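You operate a simulated robot arm through the tools that you are given. There is no shell and no other tool.

The job below is to be done with a simulated robot arm. You get a single attempt, and the scene is never put back.

TASK
Tip the Tank jar into the basin and refill it at Drain 02.
Fine: pour nearly all of it out, fill to the line or a little over with nothing spilt, and leave the jar in the drawn-out carrier; the other taps, jars and the lids stay. Set down upright: what you pick out.

The check looks at the end state, three seconds after you hand in, the way a careful person would. Anything else that was tipped, shoved, dropped, spilled or broken makes it a failure. Lids that push on must go on centred and level and be pressed home; caps that screw on are set level and turned clockwise until they are tight.

THE ROBOT
A 6-joint arm with a two-finger gripper, fixed in place. Base frame: the origin is on the floor under the middle of its stand, x ahead of it, y to its left, z up; the work surface is at about z = 780. Readings come in mm, degrees, newtons and seconds.
It reaches about 1417 mm from its shoulder. Its first joint turns from -166.0 to 166.0 degrees. Payload 3.43 kg.
The tool frame sits at the grasp point between the pads (the TCP): z along the fingers, y along the line on which they close. The tips reach 20 mm beyond it. The gripper opens to 190 mm; its body begins 248 mm behind the TCP.
Orientation is that of the tool frame in the base frame, as [roll, pitch, yaw] about the fixed x, y, z axes, in that order (R = Rz(yaw) Ry(pitch) Rx(roll)). With the fingers straight down and closing along the base's y, the tool's x points along the base's -x, its y along +y and its z along -z.

THE INTERFACE
- The arm moves only by the tool arm_command. Its argument "commands" is a list of rows, each an object of numbers (a shift or turn left out is 0, a gripper value left out holds the last): "x", "y", "z": the shift along the tool's x, y, z in mm; "wx", "wy", "wz": the turn, a rotation vector about the tool's x, y, z in rad; "fingers": the closure, from 0 (fully open) to 1 (shut). In form: [{"x": .., "y": .., "z": .., "wx": .., "wy": .., "wz": .., "fingers": ..}, ...]. A call has 1 to 20 rows; each row shifts and turns the commanded pose from where the row before left it, along the tool's axes as they then stand. A row lasts 0.2 s, in which the tool goes at most 50 mm and 8.6 degrees; a call with a longer step from one row to the next is refused whole, and so is a gripper value outside its range. A pose out of reach is approached as far as the arm can. The call stops where the force on the tool passes 70 N (or 10 N more than at its start, if that is more) or the arm is blocked; 0.2 s more then pass. Each finger travels about 153 mm/s and halts on what it meets, pressing with about 24 N; the grip force reading is that of the motor and also rises with nothing between the fingers. The clock runs only during rows and for 0.2 s after the last one: add rows that do not move to give the fingers time. It gives the time, the measured TCP pose, the force on the tool (base axes), the opening and the grip force at its end, in the units of the frame above (readings bear some noise), with the torque about the TCP (base axes, N m) and any sound that the robot's microphone picked up, and new pictures: "views" is both (left out), scene, wrist or none.
- Cameras (640 x 400 px; columns grow to the right, rows downward): "scene" is fixed at [49.1, -500.2, 1508.8]; the picture's right is [0.06, -1.00, 0.00], its down [-0.80, -0.05, -0.60] and it looks along [0.60, 0.04, -0.80] (base axes); focal length 222 px, centre (320, 200). "wrist" rides on the gripper at [70, -8, -288] in the tool frame; the picture's right is [0.12, 0.99, 0.00], its down [-0.96, 0.12, -0.25] and it looks along [-0.24, 0.03, 0.97] (tool axes); focal length 261 px, centre (320, 200).
- raise_lower(by): moves the trunk up (or, below 0, down) by that many mm; the arm rides with it, the base frame stays. It gives what a move gives, with no picture.
- measure_at(camera, pixels): for up to 12 pixels [column, row] of the newest picture of that camera ("zoom" is the newest enlarged one), the place [x, y, z] in the base frame of the surface seen there, good to about 2 mm. It takes no simulated time.
- close_up(camera, box): a new picture of the part [left, top, right, bottom] of that camera's present view, enlarged. It takes no simulated time.
- finish_job(): hands the job in; it is judged then, once.

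Open the gripper and draw the arm clear of the work before you hand the job in, unless the task says otherwise.

The tools are called as a command line: name --argument value ..., lists and objects as JSON in quotes. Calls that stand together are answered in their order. arm_command: Moves the arm, as the interface text tells. Its arguments: {"type":"object","properties":{"commands":{"type":"array"},"views":{"type":"string","enum":["both","scene","wrist","none"]}},"required":["commands"]} The other tools are called the same way: raise_lower (by) moves the trunk up or down; measure_at (camera, pixels) gives the place of the surface under pixels of a picture; close_up (camera, box) takes an enlarged picture of a part of a camera's view; finish_job () hands the job in.

At the start:

```text
time_s: 0.0
tcp_pos: [624.9, -347.3, 1199.1]
tcp_rot: [-180.0, -0.1, -180.0]
force: [-0.8, 0.2, 0.3]
ft_torque: [-0.03, 0.0, -0.02]
gripper_width: 190.0
finger_force: 0.1
trunk travel left (down, up): [-200.0, 240.0]
```

scene: 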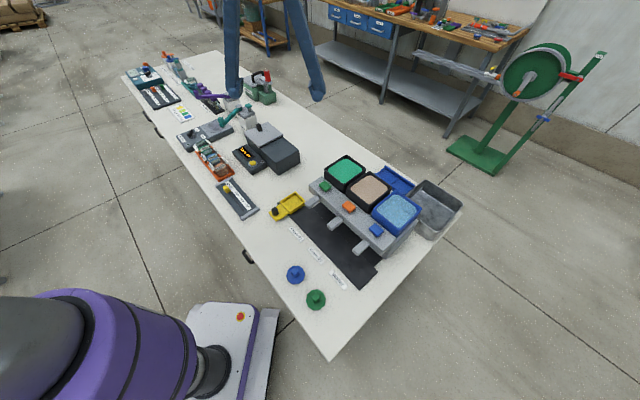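
wrist: 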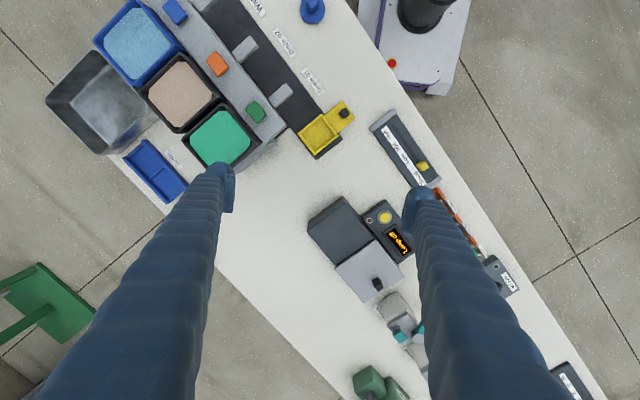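

The scene shows a bench with three tanks (around 345–400, 170–215), a basin at (437, 210), and several other stations. I'll look at close-ups to find the labels and the "Tank jar".

close_up --camera "scene" --box '[260, 140, 480, 320]'

close_up --camera "scene" --box '[110, 40, 310, 220]'

close_up --camera "wrist" --box '[30, 0, 450, 200]'

close_up --camera "wrist" --box '[290, 80, 610, 400]'

```text
2.22 times, centred on (370, 230) of scene
```

zoom: 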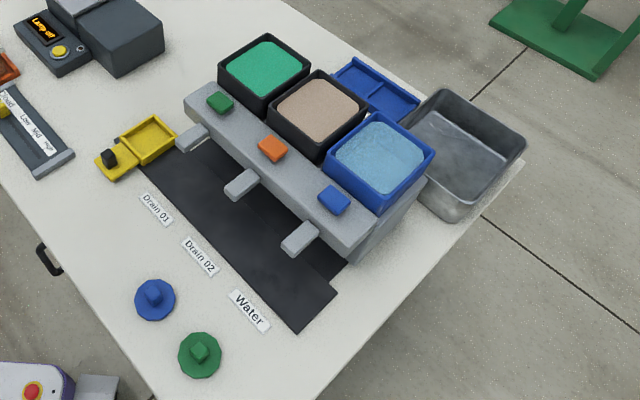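

```text
2.22 times, centred on (210, 130) of scene
```

zoom: 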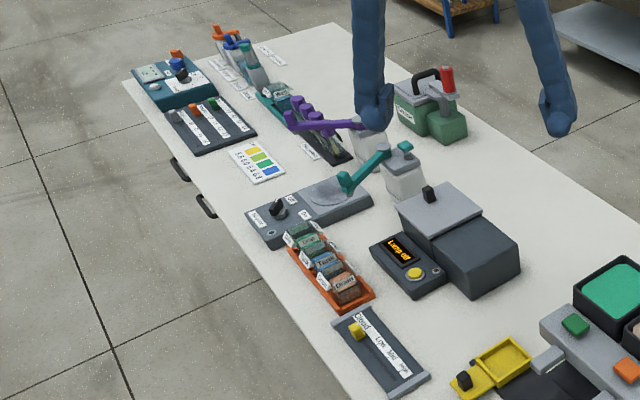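

```text
1.52 times, centred on (240, 100) of wrist
```

zoom: 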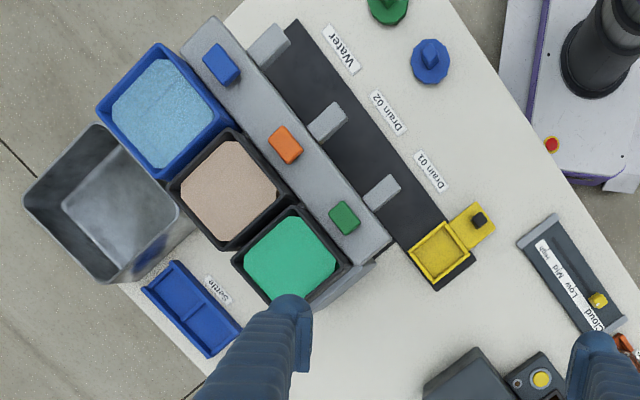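

```text
1.25 times, centred on (450, 240) of wrist
```

zoom: 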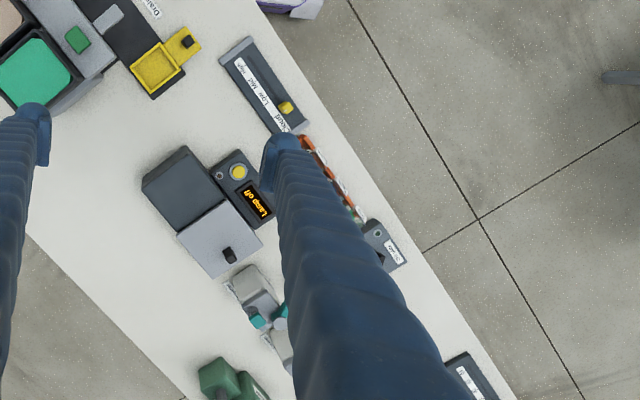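

I'll zoom in tighter on the orange rack (about 212,160), the yellow carrier (288,206) and the other items.

close_up --camera "scene" --box '[180, 130, 260, 185]'

close_up --camera "scene" --box '[260, 180, 340, 235]'

close_up --camera "scene" --box '[120, 45, 200, 105]'

close_up --camera "scene" --box '[180, 70, 280, 140]'

close_up --camera "scene" --box '[230, 110, 310, 175]'

close_up --camera "scene" --box '[200, 160, 280, 225]'

```text
7.27 times, centred on (220, 158) of scene
```

zoom: 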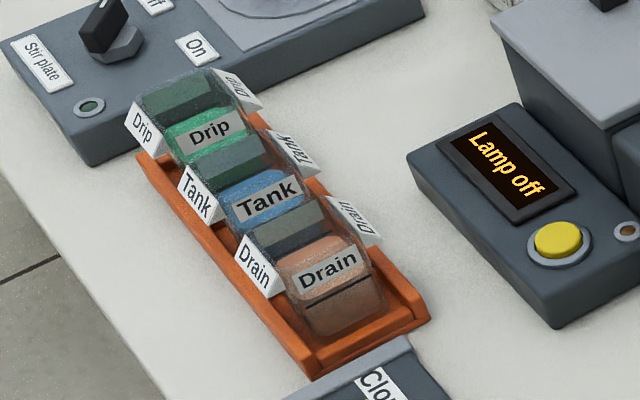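

```text
7.27 times, centred on (300, 208) of scene
```

zoom: 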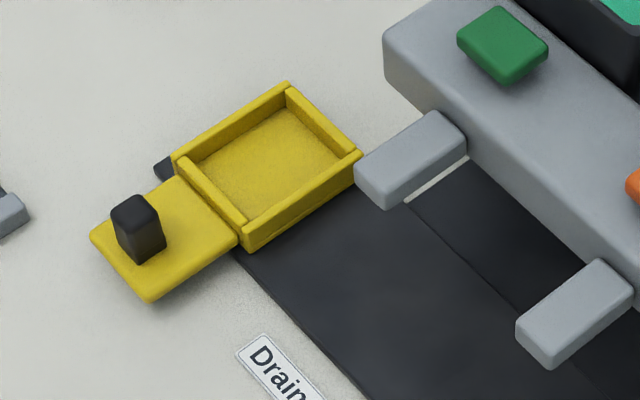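

```text
6.67 times, centred on (160, 75) of scene
```

zoom: 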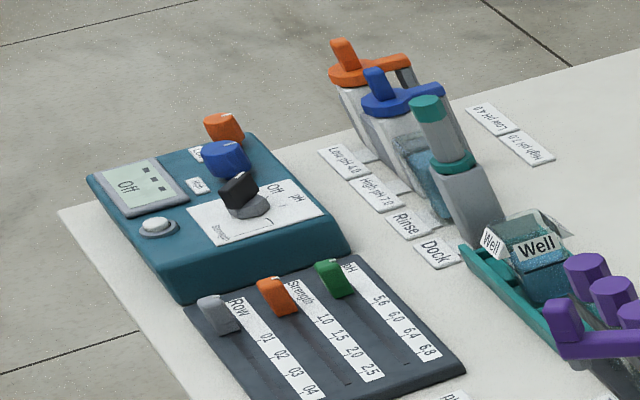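

```text
5.71 times, centred on (230, 105) of scene
```

zoom: 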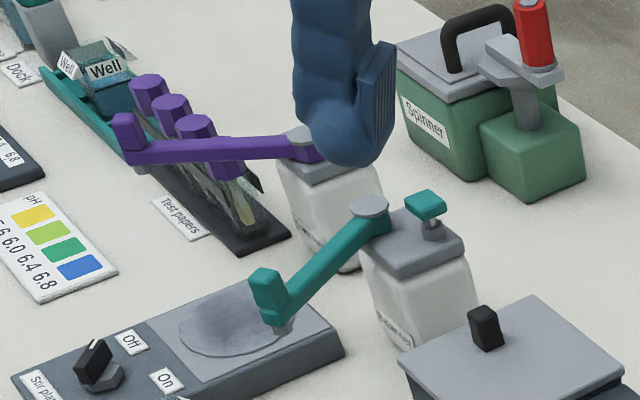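

```text
6.15 times, centred on (270, 142) of scene
```

zoom: 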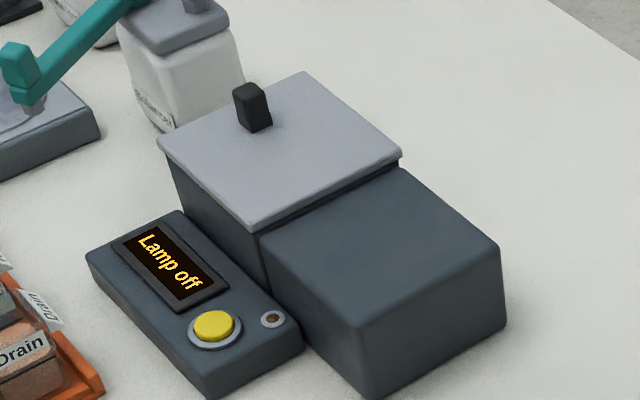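

```text
6.15 times, centred on (240, 192) of scene
```

zoom: 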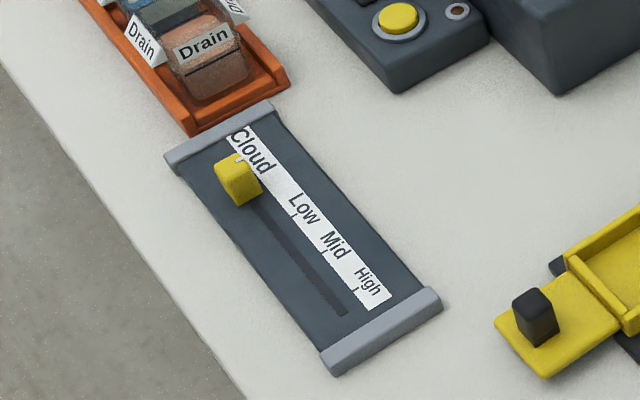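

The rack holds jars Drip, Tank and Drain; the yellow carrier sits at one end of a black rail with three taps (Drain 01, Drain 02, Water). I'll measure the key geometry: first the rack and jars.

close_up --camera "scene" --box '[190, 135, 240, 185]'

```text
8.00 times, centred on (215, 160) of scene
```

zoom: 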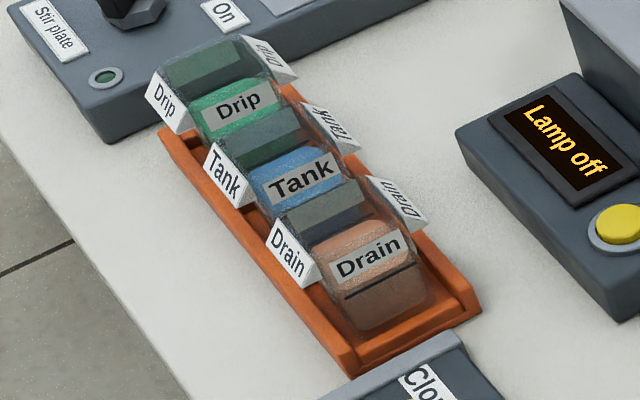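

I'll measure many points on the Tank jar and the rack in this zoom.

measure_at --camera "zoom" --pixels '[[300, 178], [230, 175], [335, 125], [290, 135], [262, 195], [340, 160], [345, 360], [475, 310], [165, 135], [290, 90], [213, 150], [245, 205]]'

measure_at --camera "zoom" --pixels '[[368, 258], [280, 245], [400, 205], [320, 205], [370, 180], [290, 215], [430, 290], [350, 330], [390, 310], [375, 290], [310, 270], [415, 225]]'

```text
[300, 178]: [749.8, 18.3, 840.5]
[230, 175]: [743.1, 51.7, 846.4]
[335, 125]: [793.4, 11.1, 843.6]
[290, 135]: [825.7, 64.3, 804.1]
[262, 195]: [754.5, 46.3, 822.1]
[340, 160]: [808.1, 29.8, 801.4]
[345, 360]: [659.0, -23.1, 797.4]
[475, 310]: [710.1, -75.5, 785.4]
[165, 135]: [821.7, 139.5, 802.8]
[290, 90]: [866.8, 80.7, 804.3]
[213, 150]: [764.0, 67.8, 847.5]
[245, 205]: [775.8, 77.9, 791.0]
```

```text
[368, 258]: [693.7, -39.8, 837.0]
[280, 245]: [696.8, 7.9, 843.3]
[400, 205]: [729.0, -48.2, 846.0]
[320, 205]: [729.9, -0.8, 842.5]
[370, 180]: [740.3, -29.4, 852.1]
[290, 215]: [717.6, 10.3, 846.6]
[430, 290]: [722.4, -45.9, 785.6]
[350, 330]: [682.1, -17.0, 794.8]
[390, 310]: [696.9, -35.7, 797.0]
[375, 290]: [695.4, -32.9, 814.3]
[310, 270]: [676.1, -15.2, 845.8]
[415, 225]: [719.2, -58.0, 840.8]
```

Rack runs along about the (1,1) direction at z≈800. I'll move the wrist camera over the rack to see the jars from above, staying high.

arm_command --commands '[{"x": -6, "y": 37, "z": 10}, {"x": -6, "y": 37, "z": 10}, {"x": -6, "y": 37, "z": 10}, {"x": -6, "y": 37, "z": 10}, {"x": -6, "y": 37, "z": 10}, {"x": -6, "y": 37, "z": 10}, {"x": -6, "y": 37, "z": 10}, {"x": -6, "y": 37, "z": 10}, {"x": -6, "y": 37, "z": 10}, {"x": -6, "y": 37, "z": 10}]'

```text
time_s: 2.2
tcp_pos: [685.6, 22.8, 1096.8]
tcp_rot: [-179.9, 0.0, 180.0]
force: [-0.6, 0.4, -0.5]
ft_torque: [0.0, 0.03, 0.07]
gripper_width: 189.8
finger_force: 0.0
trunk travel left (down, up): [-200.0, 240.0]
```

scene: 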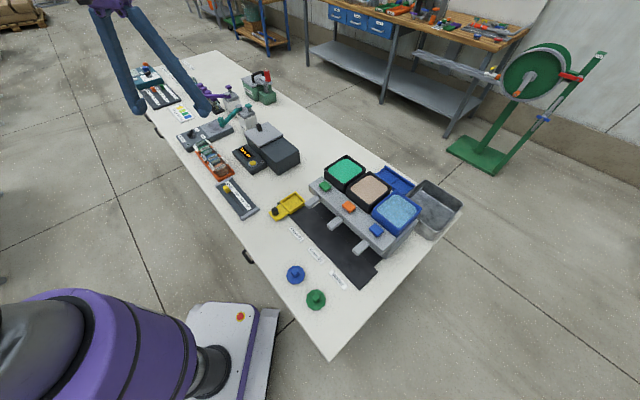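
wrist: 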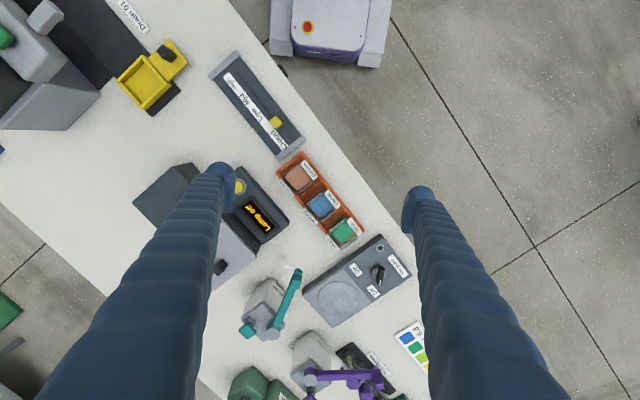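

The rack is at (320, 200) of the wrist picture. I'll zoom there and around the carrier.

close_up --camera "wrist" --box '[270, 145, 370, 255]'

close_up --camera "wrist" --box '[0, 0, 200, 125]'

close_up --camera "wrist" --box '[295, 170, 345, 220]'

```text
3.64 times, centred on (320, 200) of wrist
```

zoom: 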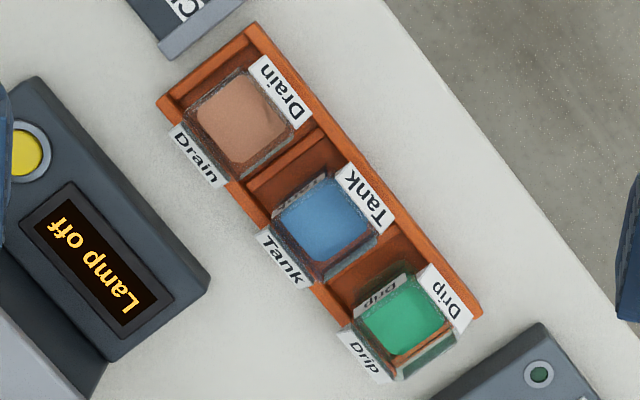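

```text
3.20 times, centred on (100, 62) of wrist
```

zoom: 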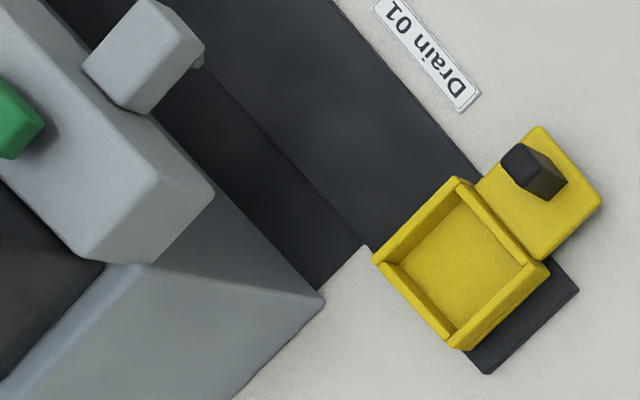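

```text
8.00 times, centred on (320, 195) of wrist
```

zoom: 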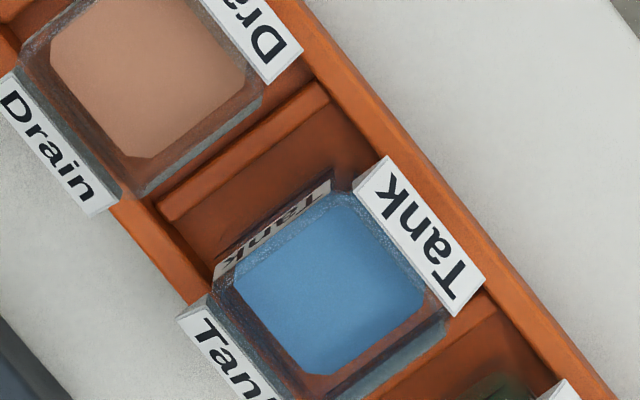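

Now measure points on the Tank jar in this 8x zoom: rim corners, wedge labels, liquid, rack walls.

measure_at --camera "zoom" --pixels '[[390, 160], [480, 280], [355, 195], [445, 310], [330, 280], [180, 320], [205, 305], [275, 385], [210, 285], [435, 330], [275, 370], [340, 200]]'

measure_at --camera "zoom" --pixels '[[260, 150], [380, 110], [560, 370], [130, 240], [190, 300], [300, 230], [320, 120], [240, 160], [490, 300], [420, 230], [235, 360], [100, 330]]'

```text
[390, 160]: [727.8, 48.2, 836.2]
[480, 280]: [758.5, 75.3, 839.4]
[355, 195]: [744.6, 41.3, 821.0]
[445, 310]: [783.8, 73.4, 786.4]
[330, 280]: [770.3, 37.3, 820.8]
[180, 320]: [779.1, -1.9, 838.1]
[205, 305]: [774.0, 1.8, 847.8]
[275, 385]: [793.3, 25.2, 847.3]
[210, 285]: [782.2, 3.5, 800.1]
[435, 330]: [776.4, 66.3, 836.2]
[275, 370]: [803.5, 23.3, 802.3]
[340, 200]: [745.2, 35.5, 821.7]
```

```text
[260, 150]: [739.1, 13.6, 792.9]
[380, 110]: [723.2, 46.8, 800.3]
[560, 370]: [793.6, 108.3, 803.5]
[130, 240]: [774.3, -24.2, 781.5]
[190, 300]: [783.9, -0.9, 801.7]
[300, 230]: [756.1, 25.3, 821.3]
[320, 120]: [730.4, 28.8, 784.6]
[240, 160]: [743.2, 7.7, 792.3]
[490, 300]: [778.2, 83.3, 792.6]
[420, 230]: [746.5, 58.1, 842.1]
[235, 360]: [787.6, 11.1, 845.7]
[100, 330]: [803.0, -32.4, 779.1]
```

I need a precise row angle and jar dimensions; re-zoom and measure the rack's long edges and wedge corners.

close_up --camera "wrist" --box '[270, 145, 370, 255]'

measure_at --camera "zoom" --pixels '[[262, 30], [475, 300], [155, 95], [250, 25], [265, 58], [310, 105], [350, 165], [395, 222], [437, 268], [475, 318], [190, 135], [230, 180]]'

measure_at --camera "zoom" --pixels '[[182, 125], [225, 172], [266, 228], [312, 280], [348, 328], [395, 375], [240, 72], [292, 148], [190, 100], [330, 178], [380, 245], [320, 282]]'

```text
3.64 times, centred on (320, 200) of wrist
```

zoom: 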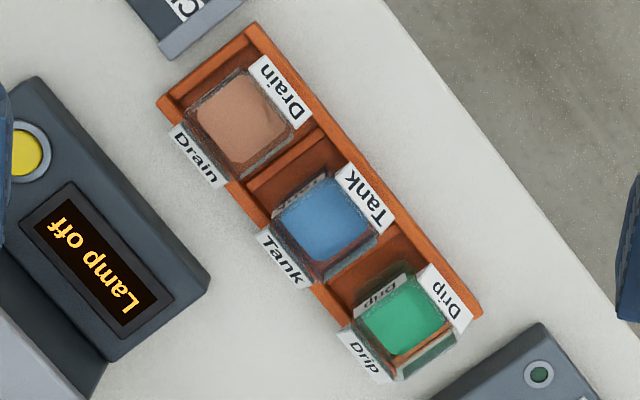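

```text
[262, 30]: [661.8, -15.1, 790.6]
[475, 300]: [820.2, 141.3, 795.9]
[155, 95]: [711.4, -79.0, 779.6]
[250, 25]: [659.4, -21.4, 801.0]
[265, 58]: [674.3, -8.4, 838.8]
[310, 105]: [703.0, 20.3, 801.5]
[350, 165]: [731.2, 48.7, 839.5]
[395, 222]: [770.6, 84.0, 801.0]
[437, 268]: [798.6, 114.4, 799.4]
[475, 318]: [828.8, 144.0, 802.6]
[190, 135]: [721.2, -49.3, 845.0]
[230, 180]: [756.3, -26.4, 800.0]
```

```text
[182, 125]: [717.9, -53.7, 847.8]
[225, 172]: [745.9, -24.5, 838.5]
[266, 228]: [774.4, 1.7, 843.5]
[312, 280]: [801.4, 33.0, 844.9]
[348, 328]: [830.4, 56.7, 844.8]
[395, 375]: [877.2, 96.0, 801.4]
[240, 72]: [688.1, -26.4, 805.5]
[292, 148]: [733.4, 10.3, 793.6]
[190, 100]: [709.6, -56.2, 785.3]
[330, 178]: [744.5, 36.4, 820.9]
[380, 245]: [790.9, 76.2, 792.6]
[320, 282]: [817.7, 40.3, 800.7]
```

Row axis is 45° in the base frame; Tank jar centre ≈ (768, 37), wedge width ≈ 70 mm, rim ≈ 848. Now measure the carrier, manifold, taps and basin from the scene camera.

close_up --camera "scene" --box '[260, 180, 400, 290]'

measure_at --camera "scene" --pixels '[[418, 185], [462, 207], [432, 238], [440, 210], [414, 240], [325, 186], [349, 207], [376, 229], [310, 199], [334, 224], [360, 247], [345, 170]]'

```text
3.64 times, centred on (330, 235) of scene
```

zoom: 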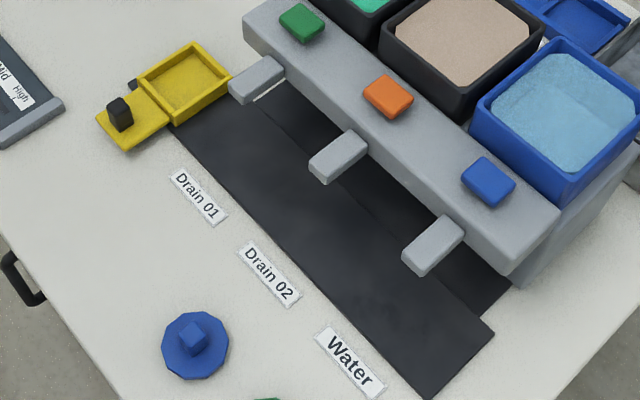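

```text
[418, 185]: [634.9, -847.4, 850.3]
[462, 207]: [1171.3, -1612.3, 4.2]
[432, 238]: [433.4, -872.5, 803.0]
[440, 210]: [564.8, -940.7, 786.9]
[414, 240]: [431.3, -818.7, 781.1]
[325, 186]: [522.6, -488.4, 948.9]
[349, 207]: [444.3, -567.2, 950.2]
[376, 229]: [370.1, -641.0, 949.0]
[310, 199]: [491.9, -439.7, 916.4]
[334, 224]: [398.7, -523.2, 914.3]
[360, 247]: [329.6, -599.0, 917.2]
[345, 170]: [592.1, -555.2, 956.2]
```

Measure the carrier, rail, spouts and taps in this zoom.

measure_at --camera "zoom" --pixels '[[120, 105], [165, 120], [192, 43], [230, 75], [180, 122], [140, 82], [185, 80], [100, 118], [128, 150], [135, 92], [180, 135], [425, 395]]'

measure_at --camera "zoom" --pixels '[[230, 80], [270, 60], [282, 72], [312, 155], [350, 132], [366, 145], [325, 180], [404, 243], [445, 218], [463, 232], [490, 335], [510, 288]]'

measure_at --camera "zoom" --pixels '[[365, 92], [385, 75], [412, 97], [390, 115], [388, 95], [463, 180], [488, 160], [300, 22], [245, 20], [510, 270], [330, 165], [290, 105]]'

```text
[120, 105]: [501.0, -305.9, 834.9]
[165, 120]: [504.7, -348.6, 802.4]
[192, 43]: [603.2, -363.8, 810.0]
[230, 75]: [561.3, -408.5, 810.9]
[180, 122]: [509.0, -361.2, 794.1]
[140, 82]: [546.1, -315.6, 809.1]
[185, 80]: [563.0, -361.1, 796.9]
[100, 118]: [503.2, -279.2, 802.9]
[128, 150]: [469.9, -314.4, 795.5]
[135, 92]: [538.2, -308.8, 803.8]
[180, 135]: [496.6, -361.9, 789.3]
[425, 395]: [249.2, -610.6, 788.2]
```

```text
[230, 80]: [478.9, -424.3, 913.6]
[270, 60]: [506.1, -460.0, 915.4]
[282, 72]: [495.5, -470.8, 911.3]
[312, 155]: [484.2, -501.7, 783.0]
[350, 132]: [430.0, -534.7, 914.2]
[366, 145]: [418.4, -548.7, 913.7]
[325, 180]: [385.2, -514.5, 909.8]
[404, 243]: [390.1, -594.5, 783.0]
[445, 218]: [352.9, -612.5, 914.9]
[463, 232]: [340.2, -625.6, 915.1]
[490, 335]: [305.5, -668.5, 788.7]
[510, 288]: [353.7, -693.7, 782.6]
```

```text
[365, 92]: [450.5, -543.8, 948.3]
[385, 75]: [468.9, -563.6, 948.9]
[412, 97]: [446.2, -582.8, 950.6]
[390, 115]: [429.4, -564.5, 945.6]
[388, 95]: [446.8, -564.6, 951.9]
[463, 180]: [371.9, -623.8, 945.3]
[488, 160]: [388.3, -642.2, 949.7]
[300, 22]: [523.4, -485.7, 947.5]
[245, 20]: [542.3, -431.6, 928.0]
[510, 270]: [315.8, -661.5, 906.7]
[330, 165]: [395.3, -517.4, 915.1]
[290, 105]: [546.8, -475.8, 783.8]
```

Carrier sits at the +e end of the rail (e≈136), with taps at ~110 mm pitch: Drain 01 e≈26, Drain 02 e≈-83, Water e≈-192. I'll bring the wrist camera over the taps at a safe height to inspect the tap mechanism.

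arm_command --commands '[{"x": 19.5, "y": -41.3}, {"x": 19.5, "y": -41.3}, {"x": 19.5, "y": -41.3}, {"x": 19.5, "y": -41.3}, {"x": 19.5, "y": -41.3}, {"x": 19.5, "y": -41.3}, {"x": 19.5, "y": -41.3}, {"x": 19.5, "y": -41.3}, {"x": 19.5, "y": -41.3}, {"x": 19.5, "y": -41.3}, {"x": 19.5, "y": -41.3}, {"x": 19.5, "y": -41.3}, {"x": 19.5, "y": -41.3}, {"x": 19.5, "y": -41.3}]'

```text
time_s: 5.2
tcp_pos: [411.6, -555.7, 1098.8]
tcp_rot: [-180.0, 0.0, 179.9]
force: [-0.3, -0.3, -0.3]
ft_torque: [0.02, -0.05, -0.02]
gripper_width: 190.0
finger_force: 0.0
trunk travel left (down, up): [-200.0, 240.0]
```

scene: 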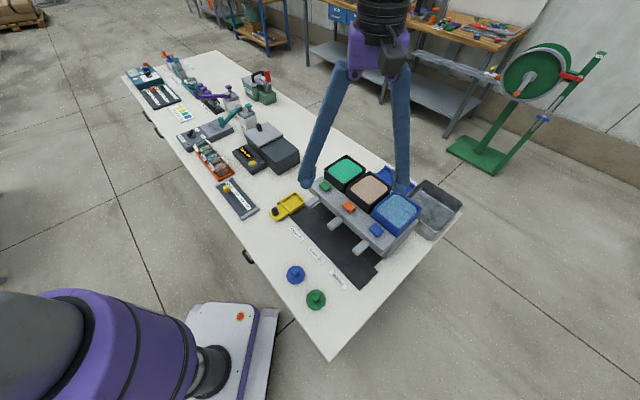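
wrist: 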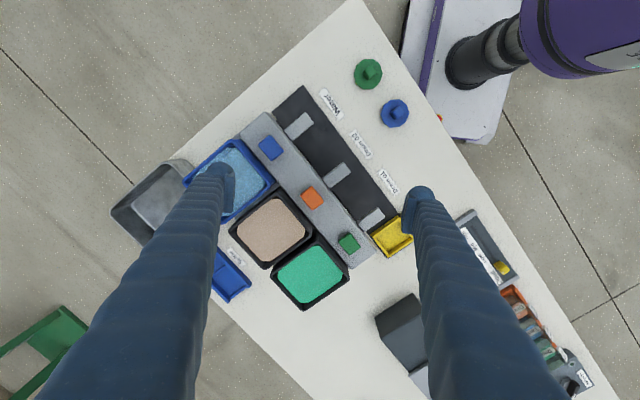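

Zoom on the taps (around 310,197) and the basin (165,200) in the wrist picture.

close_up --camera "wrist" --box '[240, 120, 400, 260]'

close_up --camera "wrist" --box '[290, 165, 360, 215]'

close_up --camera "wrist" --box '[100, 120, 290, 310]'

```text
2.86 times, centred on (320, 190) of wrist
```

zoom: 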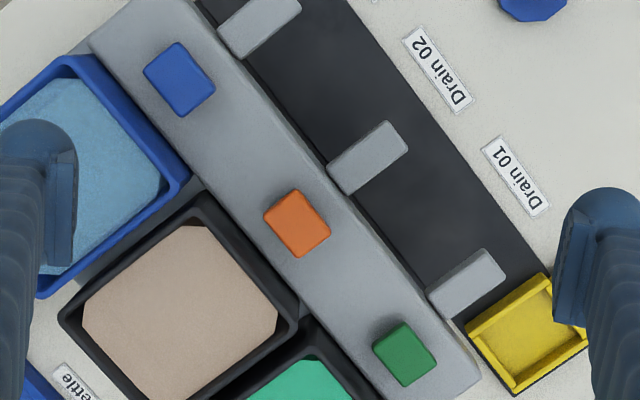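

```text
8.00 times, centred on (325, 190) of wrist
```

zoom: 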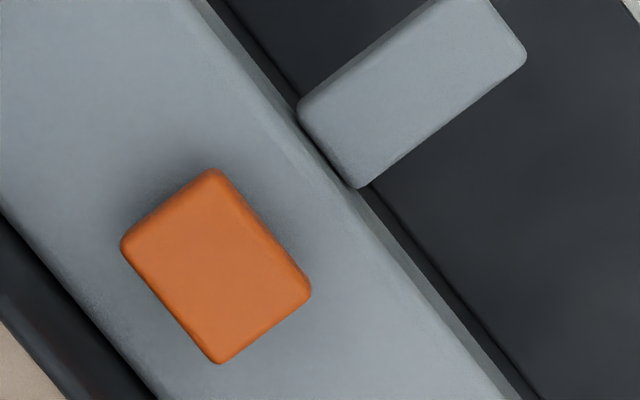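

```text
2.11 times, centred on (195, 215) of wrist
```

zoom: 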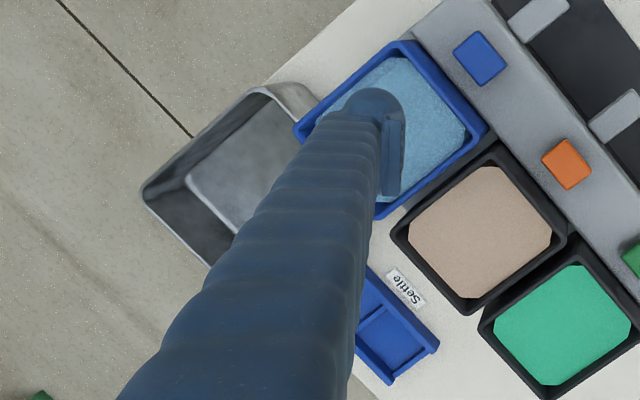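

The orange block looks like a press-down pad. Measure its height relative to the manifold, and the block's corners.

close_up --camera "wrist" --box '[290, 165, 360, 215]'

measure_at --camera "zoom" --pixels '[[212, 172], [305, 292], [220, 358], [125, 243], [215, 265], [100, 200], [330, 310], [300, 200], [420, 85], [305, 110], [520, 60], [360, 183]]'

measure_at --camera "wrist" --pixels '[[175, 165], [112, 208], [160, 240], [155, 200], [140, 200], [170, 215], [190, 160], [185, 165], [130, 225], [175, 190], [200, 240], [205, 150]]'

```text
8.00 times, centred on (325, 190) of wrist
```

zoom: 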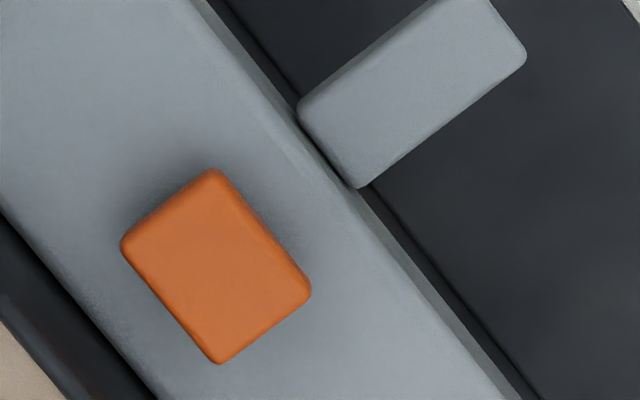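

```text
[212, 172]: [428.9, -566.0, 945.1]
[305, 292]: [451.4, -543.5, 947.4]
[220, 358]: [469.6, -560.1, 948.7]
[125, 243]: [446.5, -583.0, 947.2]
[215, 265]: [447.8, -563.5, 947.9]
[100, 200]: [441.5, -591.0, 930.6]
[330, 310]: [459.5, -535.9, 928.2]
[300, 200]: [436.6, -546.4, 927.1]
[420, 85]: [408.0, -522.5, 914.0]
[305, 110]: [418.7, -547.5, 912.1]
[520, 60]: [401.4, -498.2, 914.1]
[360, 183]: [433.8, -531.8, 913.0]
```

```text
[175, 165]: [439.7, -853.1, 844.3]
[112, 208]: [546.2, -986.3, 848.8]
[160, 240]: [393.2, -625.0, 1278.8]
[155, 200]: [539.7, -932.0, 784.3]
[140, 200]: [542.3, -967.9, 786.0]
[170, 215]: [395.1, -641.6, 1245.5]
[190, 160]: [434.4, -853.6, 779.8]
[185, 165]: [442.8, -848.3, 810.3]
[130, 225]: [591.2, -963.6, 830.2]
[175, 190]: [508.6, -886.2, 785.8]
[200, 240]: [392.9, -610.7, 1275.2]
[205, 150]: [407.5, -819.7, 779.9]
```

Button top is ~20 mm above the manifold, clearly a push pad. Before the grasp I check clearance beside the rack (lamp panel) and more of the jar shape from the scene camera.

close_up --camera "scene" --box '[195, 130, 275, 190]'

measure_at --camera "zoom" --pixels '[[305, 155], [345, 225], [435, 325], [300, 170], [440, 300], [400, 110], [320, 170], [430, 305], [230, 350], [150, 270], [60, 175], [260, 60]]'

```text
6.67 times, centred on (235, 160) of scene
```

zoom: 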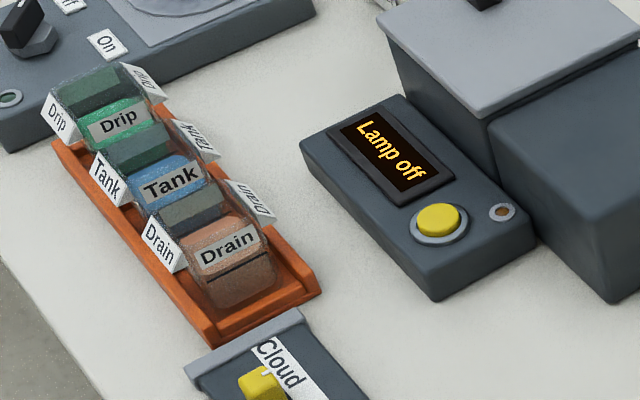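

```text
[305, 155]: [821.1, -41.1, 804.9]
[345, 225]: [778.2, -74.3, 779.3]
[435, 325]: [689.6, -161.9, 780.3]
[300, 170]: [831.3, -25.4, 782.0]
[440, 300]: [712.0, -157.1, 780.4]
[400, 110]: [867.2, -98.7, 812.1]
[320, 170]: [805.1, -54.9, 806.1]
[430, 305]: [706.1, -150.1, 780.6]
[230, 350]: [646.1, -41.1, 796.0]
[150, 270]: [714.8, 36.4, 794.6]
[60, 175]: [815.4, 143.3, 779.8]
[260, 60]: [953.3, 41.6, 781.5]
```

Lamp panel edge is at n≥608 and z≈806, so the fingers will clear it. Since the arm is near the basin, I'll do an empty-handed dry run: yaw −50° and go above the basin at a safe height to check reach and see the basin.

arm_command --commands '[{"wz": 0.1454}, {"wz": 0.1454}, {"wz": 0.1454}, {"wz": 0.1454}, {"wz": 0.1454}, {"wz": 0.1454}, {"x": -41.7, "y": -12.4, "z": -6.4}, {"x": -41.7, "y": -12.4, "z": -6.4}, {"x": -41.7, "y": -12.4, "z": -6.4}, {"x": -41.7, "y": -12.4, "z": -6.4}, {"x": -41.7, "y": -12.4, "z": -6.4}, {"x": -41.7, "y": -12.4, "z": -6.4}, {"x": -41.7, "y": -12.4, "z": -6.4}, {"x": -41.7, "y": -12.4, "z": -6.4}]'

```text
time_s: 8.2
tcp_pos: [517.8, -812.6, 1138.5]
tcp_rot: [-179.9, 0.0, 130.0]
force: [-0.2, -1.4, 1.3]
ft_torque: [0.08, -0.11, 0.04]
gripper_width: 190.0
finger_force: 0.0
out of reach, approached as far as the arm can: row 13, 14
trunk travel left (down, up): [-200.0, 240.0]
```

scene: 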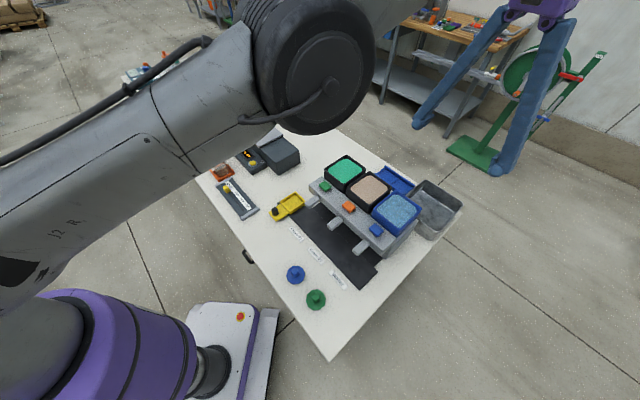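
wrist: 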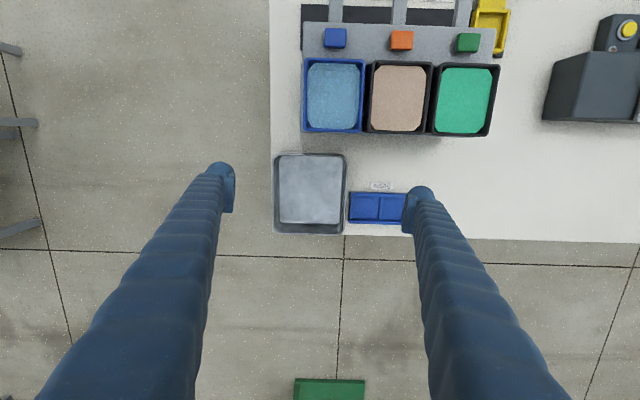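

Vertical tool at this height is at the reach limit, useful to know. The basin is now clearly visible at (273–347, 153–235) in the wrist picture; I measure its rim, the blue tank's edges and the robot's shoulder.

measure_at --camera "wrist" --pixels '[[276, 157], [344, 156], [344, 231], [276, 231], [310, 190], [304, 62], [304, 128], [363, 130], [363, 62], [272, 200], [305, 40], [365, 210]]'

measure_at --camera "scene" --pixels '[[100, 350], [130, 310], [60, 300], [310, 60], [330, 80], [100, 180], [40, 250], [300, 110], [195, 340], [15, 200], [200, 100], [150, 150]]'

close_up --camera "wrist" --box '[260, 40, 380, 240]'

```text
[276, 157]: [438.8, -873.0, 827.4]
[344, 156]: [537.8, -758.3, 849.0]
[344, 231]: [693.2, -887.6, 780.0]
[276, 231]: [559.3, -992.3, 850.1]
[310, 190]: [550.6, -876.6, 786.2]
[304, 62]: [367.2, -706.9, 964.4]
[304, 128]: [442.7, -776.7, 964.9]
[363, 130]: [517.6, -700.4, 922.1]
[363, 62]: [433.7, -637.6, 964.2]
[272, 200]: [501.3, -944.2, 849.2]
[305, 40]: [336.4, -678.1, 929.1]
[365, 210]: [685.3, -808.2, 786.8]
```

```text
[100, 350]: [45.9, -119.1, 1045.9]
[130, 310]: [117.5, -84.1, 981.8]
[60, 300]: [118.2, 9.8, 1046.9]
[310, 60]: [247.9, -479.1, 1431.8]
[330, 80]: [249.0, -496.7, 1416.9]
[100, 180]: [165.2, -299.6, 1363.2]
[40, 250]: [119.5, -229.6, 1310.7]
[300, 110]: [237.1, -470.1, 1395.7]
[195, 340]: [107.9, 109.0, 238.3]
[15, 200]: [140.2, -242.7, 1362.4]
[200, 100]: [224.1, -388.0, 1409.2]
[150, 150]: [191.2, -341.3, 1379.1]
```

```text
2.00 times, centred on (320, 140) of wrist
```

zoom: 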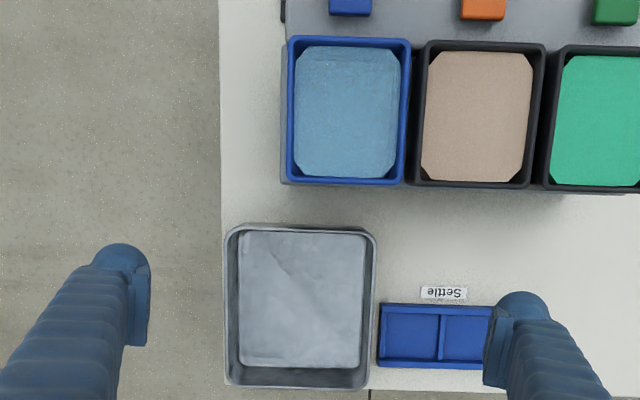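

Basin rim: e −313…−156, n 912…1098, z 849; blue tank top z 964 with corner at (e −240, n 862). The best pour approach is the tool pointing along +X. I back off and turn yaw back to check the pour pose empty-handed.

arm_command --commands '[{"x": 40}, {"x": 40}, {"x": 40}, {"x": 30}, {"wz": -0.1454}, {"wz": -0.1454}, {"wz": -0.1454}, {"wz": -0.1454}, {"wz": -0.1454}, {"wz": -0.1454}]' --views "none"

```text
time_s: 10.4
tcp_pos: [516.9, -811.6, 1138.9]
tcp_rot: [179.8, -0.1, -179.8]
force: [-0.6, 0.2, 0.3]
ft_torque: [0.0, 0.01, -0.02]
gripper_width: 190.2
finger_force: 0.2
out of reach, approached as far as the arm can: row 1, 2, 3, 4
trunk travel left (down, up): [-200.0, 240.0]
```

The retreat rows did not move the TCP (arm at full stretch), but the yaw did. I try backing off in small steps.

arm_command --commands '[{"x": 10, "z": 5}, {"x": 10, "z": 5}, {"x": 10, "y": 10, "z": 5}, {"x": 10, "y": 10, "z": 10}]' --views "none"

```text
time_s: 11.4
tcp_pos: [499.4, -820.2, 1133.1]
tcp_rot: [179.6, -0.2, 180.0]
force: [-0.6, -0.8, 0.0]
ft_torque: [-0.02, -0.03, 0.0]
gripper_width: 190.1
finger_force: 0.2
out of reach, approached as far as the arm can: row 1, 2, 3, 4
trunk travel left (down, up): [-200.0, 240.0]
```

Still flagged as out of reach. I'll command a larger retreat toward the robot (−X, +Y).

arm_command --commands '[{"x": 30, "y": 35}, {"x": 30, "y": 35}, {"x": 30, "y": 35}, {"x": 20, "y": 30}]' --views "scene"

```text
time_s: 12.4
tcp_pos: [499.6, -821.0, 1134.0]
tcp_rot: [179.7, -0.2, 179.9]
force: [0.3, 0.5, 0.2]
ft_torque: [0.01, -0.02, 0.0]
gripper_width: 190.0
finger_force: 0.1
out of reach, approached as far as the arm can: row 1, 2, 3, 4
trunk travel left (down, up): [-200.0, 240.0]
```

scene: 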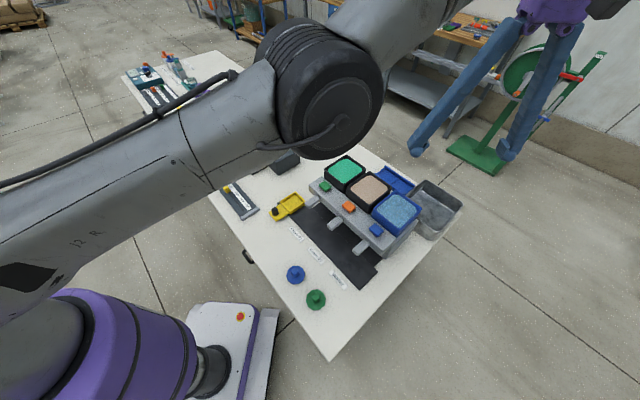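

The arm isn't moving in translation here, possibly a wrist/elbow limit with the tool vertical at this reach. I try tilting the fingers outward (radially), which should relieve it.

arm_command --commands '[{"wx": 0.12, "wy": -0.073}, {"wx": 0.12, "wy": -0.073}, {"wx": 0.12, "wy": -0.073}]' --views "none"

```text
time_s: 13.2
tcp_pos: [500.0, -819.9, 1132.7]
tcp_rot: [179.7, -0.2, 180.0]
force: [0.2, 0.7, 0.6]
ft_torque: [-0.01, -0.02, -0.01]
gripper_width: 190.2
finger_force: 0.0
out of reach, approached as far as the arm can: row 1, 2, 3
trunk travel left (down, up): [-200.0, 240.0]
```

Everything except yaw is refused, which fits an elbow stretched straight (singular). I'll try small inward steps.

arm_command --commands '[{"x": 1.0, "y": 1.7}, {"x": 1.0, "y": 1.7}, {"x": 1.0, "y": 1.7}, {"x": 1.0, "y": 1.7}, {"x": 1.0, "y": 1.7}, {"x": 1.0, "y": 1.7}]' --views "none"

```text
time_s: 14.6
tcp_pos: [497.9, -817.4, 1135.0]
tcp_rot: [179.3, -0.4, -180.0]
force: [0.3, 0.9, 0.0]
ft_torque: [0.01, -0.02, -0.06]
gripper_width: 189.7
finger_force: 0.0
out of reach, approached as far as the arm can: row 4, 6
trunk travel left (down, up): [-200.0, 240.0]
```

Small steps work (moved ~4 mm inward, most rows accepted). Continue with small inward steps, growing in size.

arm_command --commands '[{"x": 1.0, "y": 1.7}, {"x": 1.0, "y": 1.7}, {"x": 1.0, "y": 1.7}, {"x": 1.0, "y": 1.7}, {"x": 1.5, "y": 2.5}, {"x": 1.5, "y": 2.5}, {"x": 1.5, "y": 2.5}, {"x": 1.5, "y": 2.5}, {"x": 2, "y": 3.4}, {"x": 2, "y": 3.4}, {"x": 2, "y": 3.4}, {"x": 2, "y": 3.4}, {"x": 3, "y": 5}, {"x": 3, "y": 5}, {"x": 3, "y": 5}, {"x": 3, "y": 5}, {"x": 4, "y": 6.8}, {"x": 4, "y": 6.8}, {"x": 4, "y": 6.8}, {"x": 4, "y": 6.8}]' --views "none"

```text
time_s: 18.8
tcp_pos: [496.0, -816.3, 1143.0]
tcp_rot: [179.5, -0.2, 180.0]
force: [-0.6, 0.2, 0.7]
ft_torque: [-0.01, 0.01, 0.03]
gripper_width: 190.2
finger_force: 0.0
out of reach, approached as far as the arm can: row 2, 4, 6, 8, 9, 10, 11, 12, 13, 14, 15, 16, 17, 18, 19, 20
trunk travel left (down, up): [-200.0, 240.0]
```

Those steps only slid the arm along its reach sphere. Moving downward should bend the elbow the right way, so I command straight-down steps (TCP 1143 → ~1030, still well above tanks at 964).

arm_command --commands '[{"z": 30}, {"z": 30}, {"z": 30}]' --views "none"

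```text
time_s: 19.6
tcp_pos: [505.5, -833.5, 1076.0]
tcp_rot: [179.3, -0.4, 180.0]
force: [-0.3, -0.1, -0.7]
ft_torque: [0.04, 0.03, -0.01]
gripper_width: 189.6
finger_force: 0.1
out of reach, approached as far as the arm can: row 1, 2, 3
trunk travel left (down, up): [-200.0, 240.0]
```

Still sliding on the sphere; the elbow may be slightly past straight on the wrong side. I narrow the fingers for clearance, then push down and slightly outward (to pass through straight), and follow with down-inward steps.

arm_command --commands '[{"fingers": 0.7}, {}, {"x": -6, "y": -10, "z": 30}, {"x": -6, "y": -10, "z": 30}, {"x": 0, "y": 0, "z": 30}, {"x": 5, "y": 8, "z": 20}, {"x": 5, "y": 8, "z": 10}]' --views "scene"

```text
time_s: 21.2
tcp_pos: [506.6, -836.8, 953.4]
tcp_rot: [179.7, -0.2, -180.0]
force: [0.5, -0.4, -0.9]
ft_torque: [0.08, -0.02, 0.02]
gripper_width: 57.0
finger_force: 0.1
trunk travel left (down, up): [-200.0, 240.0]
```

scene: 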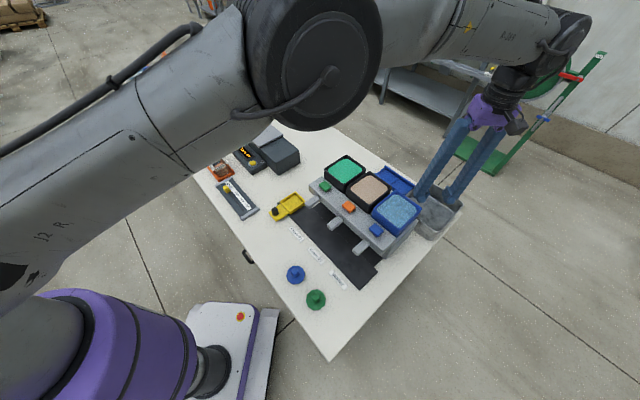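

Escaped: no more out-of-reach flags, TCP (506.6, −836.8, 953). Let me measure the visible arm links to learn the geometry.

measure_at --camera "scene" --pixels '[[565, 30], [570, 60], [520, 80], [495, 105], [490, 120], [330, 60], [310, 90], [430, 40], [480, 30], [150, 150], [100, 180], [60, 300]]'

close_up --camera "scene" --box '[380, 60, 480, 250]'

```text
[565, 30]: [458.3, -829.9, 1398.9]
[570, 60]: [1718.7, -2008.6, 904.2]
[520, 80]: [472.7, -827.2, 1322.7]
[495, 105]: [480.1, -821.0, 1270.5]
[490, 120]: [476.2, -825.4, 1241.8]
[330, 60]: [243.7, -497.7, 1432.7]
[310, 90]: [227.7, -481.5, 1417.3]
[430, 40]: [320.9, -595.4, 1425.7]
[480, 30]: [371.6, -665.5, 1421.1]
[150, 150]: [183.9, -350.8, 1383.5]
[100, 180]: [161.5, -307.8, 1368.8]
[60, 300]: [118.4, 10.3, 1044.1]
```

```text
2.11 times, centred on (430, 155) of scene
```

zoom: 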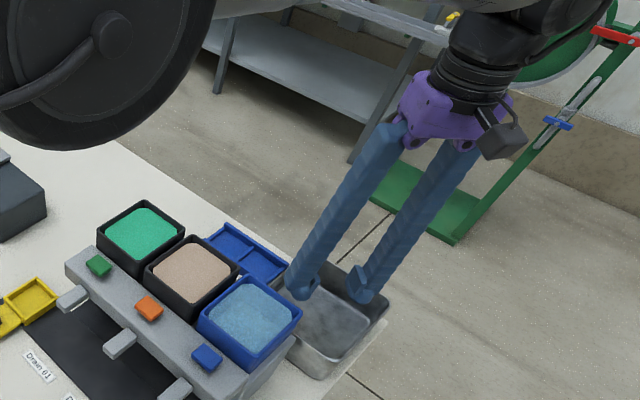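

Wrist-to-TCP is ~450 mm. Now dry-run the pour: tilt 30° about the closing axis (fingers toward +X) and shift over the basin centre at z≈1000.

arm_command --commands '[{"wy": -0.1309}, {"wy": -0.1309}, {"wy": -0.1309}, {"wy": -0.1309}, {"x": -28.7, "y": -15.6, "z": -10.35}, {"x": -28.7, "y": -15.6, "z": -10.35}]' --views "none"

```text
time_s: 22.6
tcp_pos: [548.6, -867.6, 1001.0]
tcp_rot: [179.7, 29.7, 179.8]
force: [0.9, 0.8, 0.0]
ft_torque: [-0.03, 0.07, 0.0]
gripper_width: 57.2
finger_force: 0.0
trunk travel left (down, up): [-200.0, 240.0]
```

Works. Continue the dry-run tilt to 90° (tool horizontal along +X) with the TCP fixed.

arm_command --commands '[{"wy": -0.1309}, {"wy": -0.1309}, {"wy": -0.1309}, {"wy": -0.1309}, {"wy": -0.1309}, {"wy": -0.1309}, {"wy": -0.1309}, {"wy": -0.1309}]'

```text
time_s: 24.4
tcp_pos: [546.9, -868.7, 1001.2]
tcp_rot: [110.4, 89.7, 110.3]
force: [-1.9, 1.4, -0.1]
ft_torque: [0.0, 0.08, -0.02]
gripper_width: 57.1
finger_force: 0.1
trunk travel left (down, up): [-200.0, 240.0]
```

scene: 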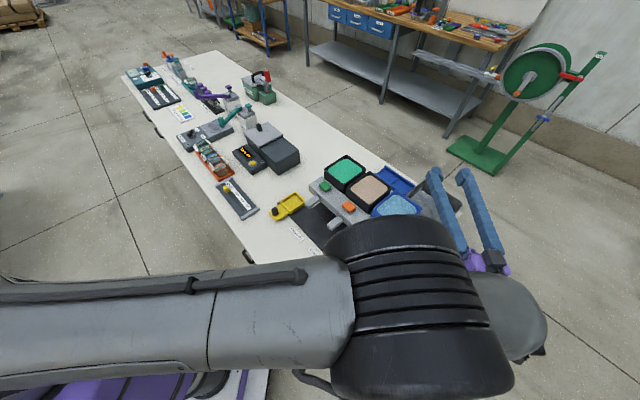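
wrist: 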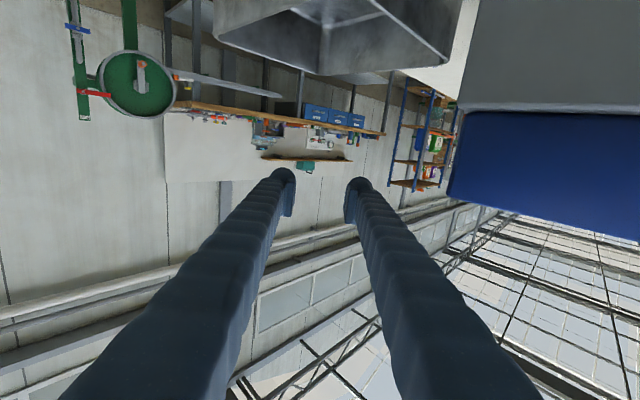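

Horizontal tool pose reached with clearance (blue tank visible to the right of the camera, basin above). Check a further 20° of tilt.

arm_command --commands '[{"wy": -0.1309}, {"wy": -0.1309}, {"wy": -0.0873}]' --views "wrist"

```text
time_s: 25.2
tcp_pos: [546.5, -870.5, 1001.4]
tcp_rot: [0.9, 70.0, 0.7]
force: [0.2, 0.0, -0.4]
ft_torque: [-0.03, 0.0, 0.06]
gripper_width: 57.0
finger_force: 0.1
trunk travel left (down, up): [-200.0, 240.0]
```

wrist: 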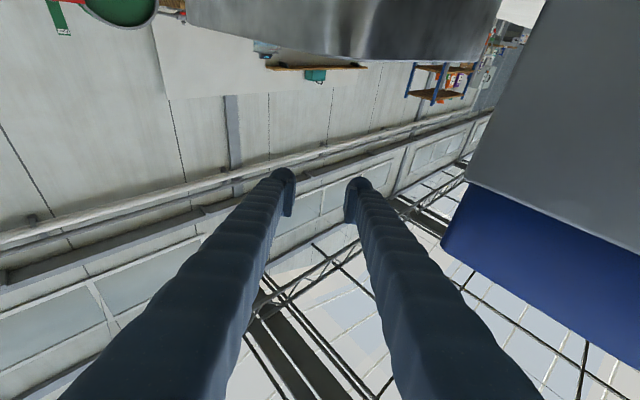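

φ=110° also works, so the pour pose is feasible. Now undo: tilt back to 30°, move inward and up, then go vertical.

arm_command --commands '[{"wy": 0.1396}, {"wy": 0.1396}, {"wy": 0.1396}, {"wy": 0.1396}, {"wy": 0.1396}, {"wy": 0.1396}, {"wy": 0.1396}, {"wy": 0.1396}, {"wy": 0.1396}, {"wy": 0.1396}, {"x": 4, "y": 36, "z": -32}, {"x": 4, "y": 36, "z": -32}, {"x": 4, "y": 36, "z": -32}, {"wy": 0.1309}, {"wy": 0.1309}, {"wy": 0.1309}, {"wy": 0.1309}]' --views "none"

```text
time_s: 28.8
tcp_pos: [489.0, -761.4, 1078.4]
tcp_rot: [179.6, -0.4, 180.0]
force: [0.6, 0.5, 0.7]
ft_torque: [-0.07, 0.11, 0.01]
gripper_width: 56.9
finger_force: 0.1
trunk travel left (down, up): [-200.0, 240.0]
```

Vertical again at (489, −761, 1078), no flags. Now fly to above the rack.

arm_command --commands '[{"x": -13.9, "y": 39.9, "z": 1.4, "fingers": 0.5}, {"x": -13.9, "y": 39.9, "z": 1.4}, {"x": -13.9, "y": 39.9, "z": 1.4}, {"x": -13.9, "y": 39.9, "z": 1.4}, {"x": -13.9, "y": 39.9, "z": 1.4}, {"x": -13.9, "y": 39.9, "z": 1.4}, {"x": -13.9, "y": 39.9, "z": 1.4}, {"x": -13.9, "y": 39.9, "z": 1.4}, {"x": -13.9, "y": 39.9, "z": 1.4}, {"x": -13.9, "y": 39.9, "z": 1.4}, {"x": -13.9, "y": 39.9, "z": 1.4}, {"x": -13.9, "y": 39.9, "z": 1.4}, {"x": -13.9, "y": 39.9, "z": 1.4}, {"x": -13.9, "y": 39.9, "z": 1.4}, {"x": -13.9, "y": 39.9, "z": 1.4}, {"x": -13.9, "y": 39.9, "z": 1.4}, {"x": -13.9, "y": 39.9, "z": 1.4}, {"x": -13.9, "y": 39.9, "z": 1.4}, {"x": -13.9, "y": 39.9, "z": 1.4}, {"x": -13.9, "y": 39.9, "z": 1.4}]' --views "none"

arm_command --commands '[{"wz": -0.1309}, {"wz": -0.1309}, {"wz": -0.1309}, {"wz": -0.1309}, {"wz": -0.1309}, {"wz": -0.1309}, {"wy": 0.1163}, {"wy": 0.1163}, {"wy": 0.1163}]'

```text
time_s: 33.0
tcp_pos: [765.8, 37.7, 1053.0]
tcp_rot: [179.7, -0.3, 180.0]
force: [0.2, -0.1, 0.4]
ft_torque: [0.03, 0.03, 0.04]
gripper_width: 95.2
finger_force: 0.1
trunk travel left (down, up): [-200.0, 240.0]
```

```text
time_s: 35.0
tcp_pos: [767.7, 38.2, 1053.4]
tcp_rot: [179.5, -20.1, -134.9]
force: [0.4, 0.3, -0.7]
ft_torque: [0.02, 0.0, -0.01]
gripper_width: 94.9
finger_force: 0.1
trunk travel left (down, up): [-200.0, 240.0]
```

scene: 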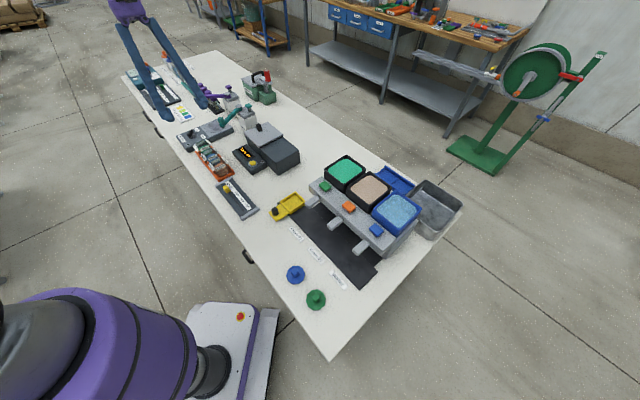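
wrist: 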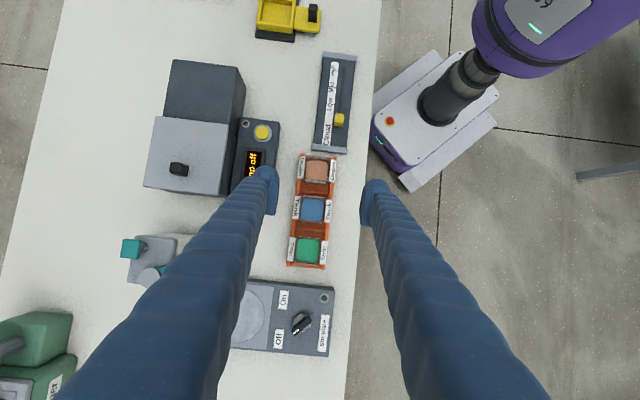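

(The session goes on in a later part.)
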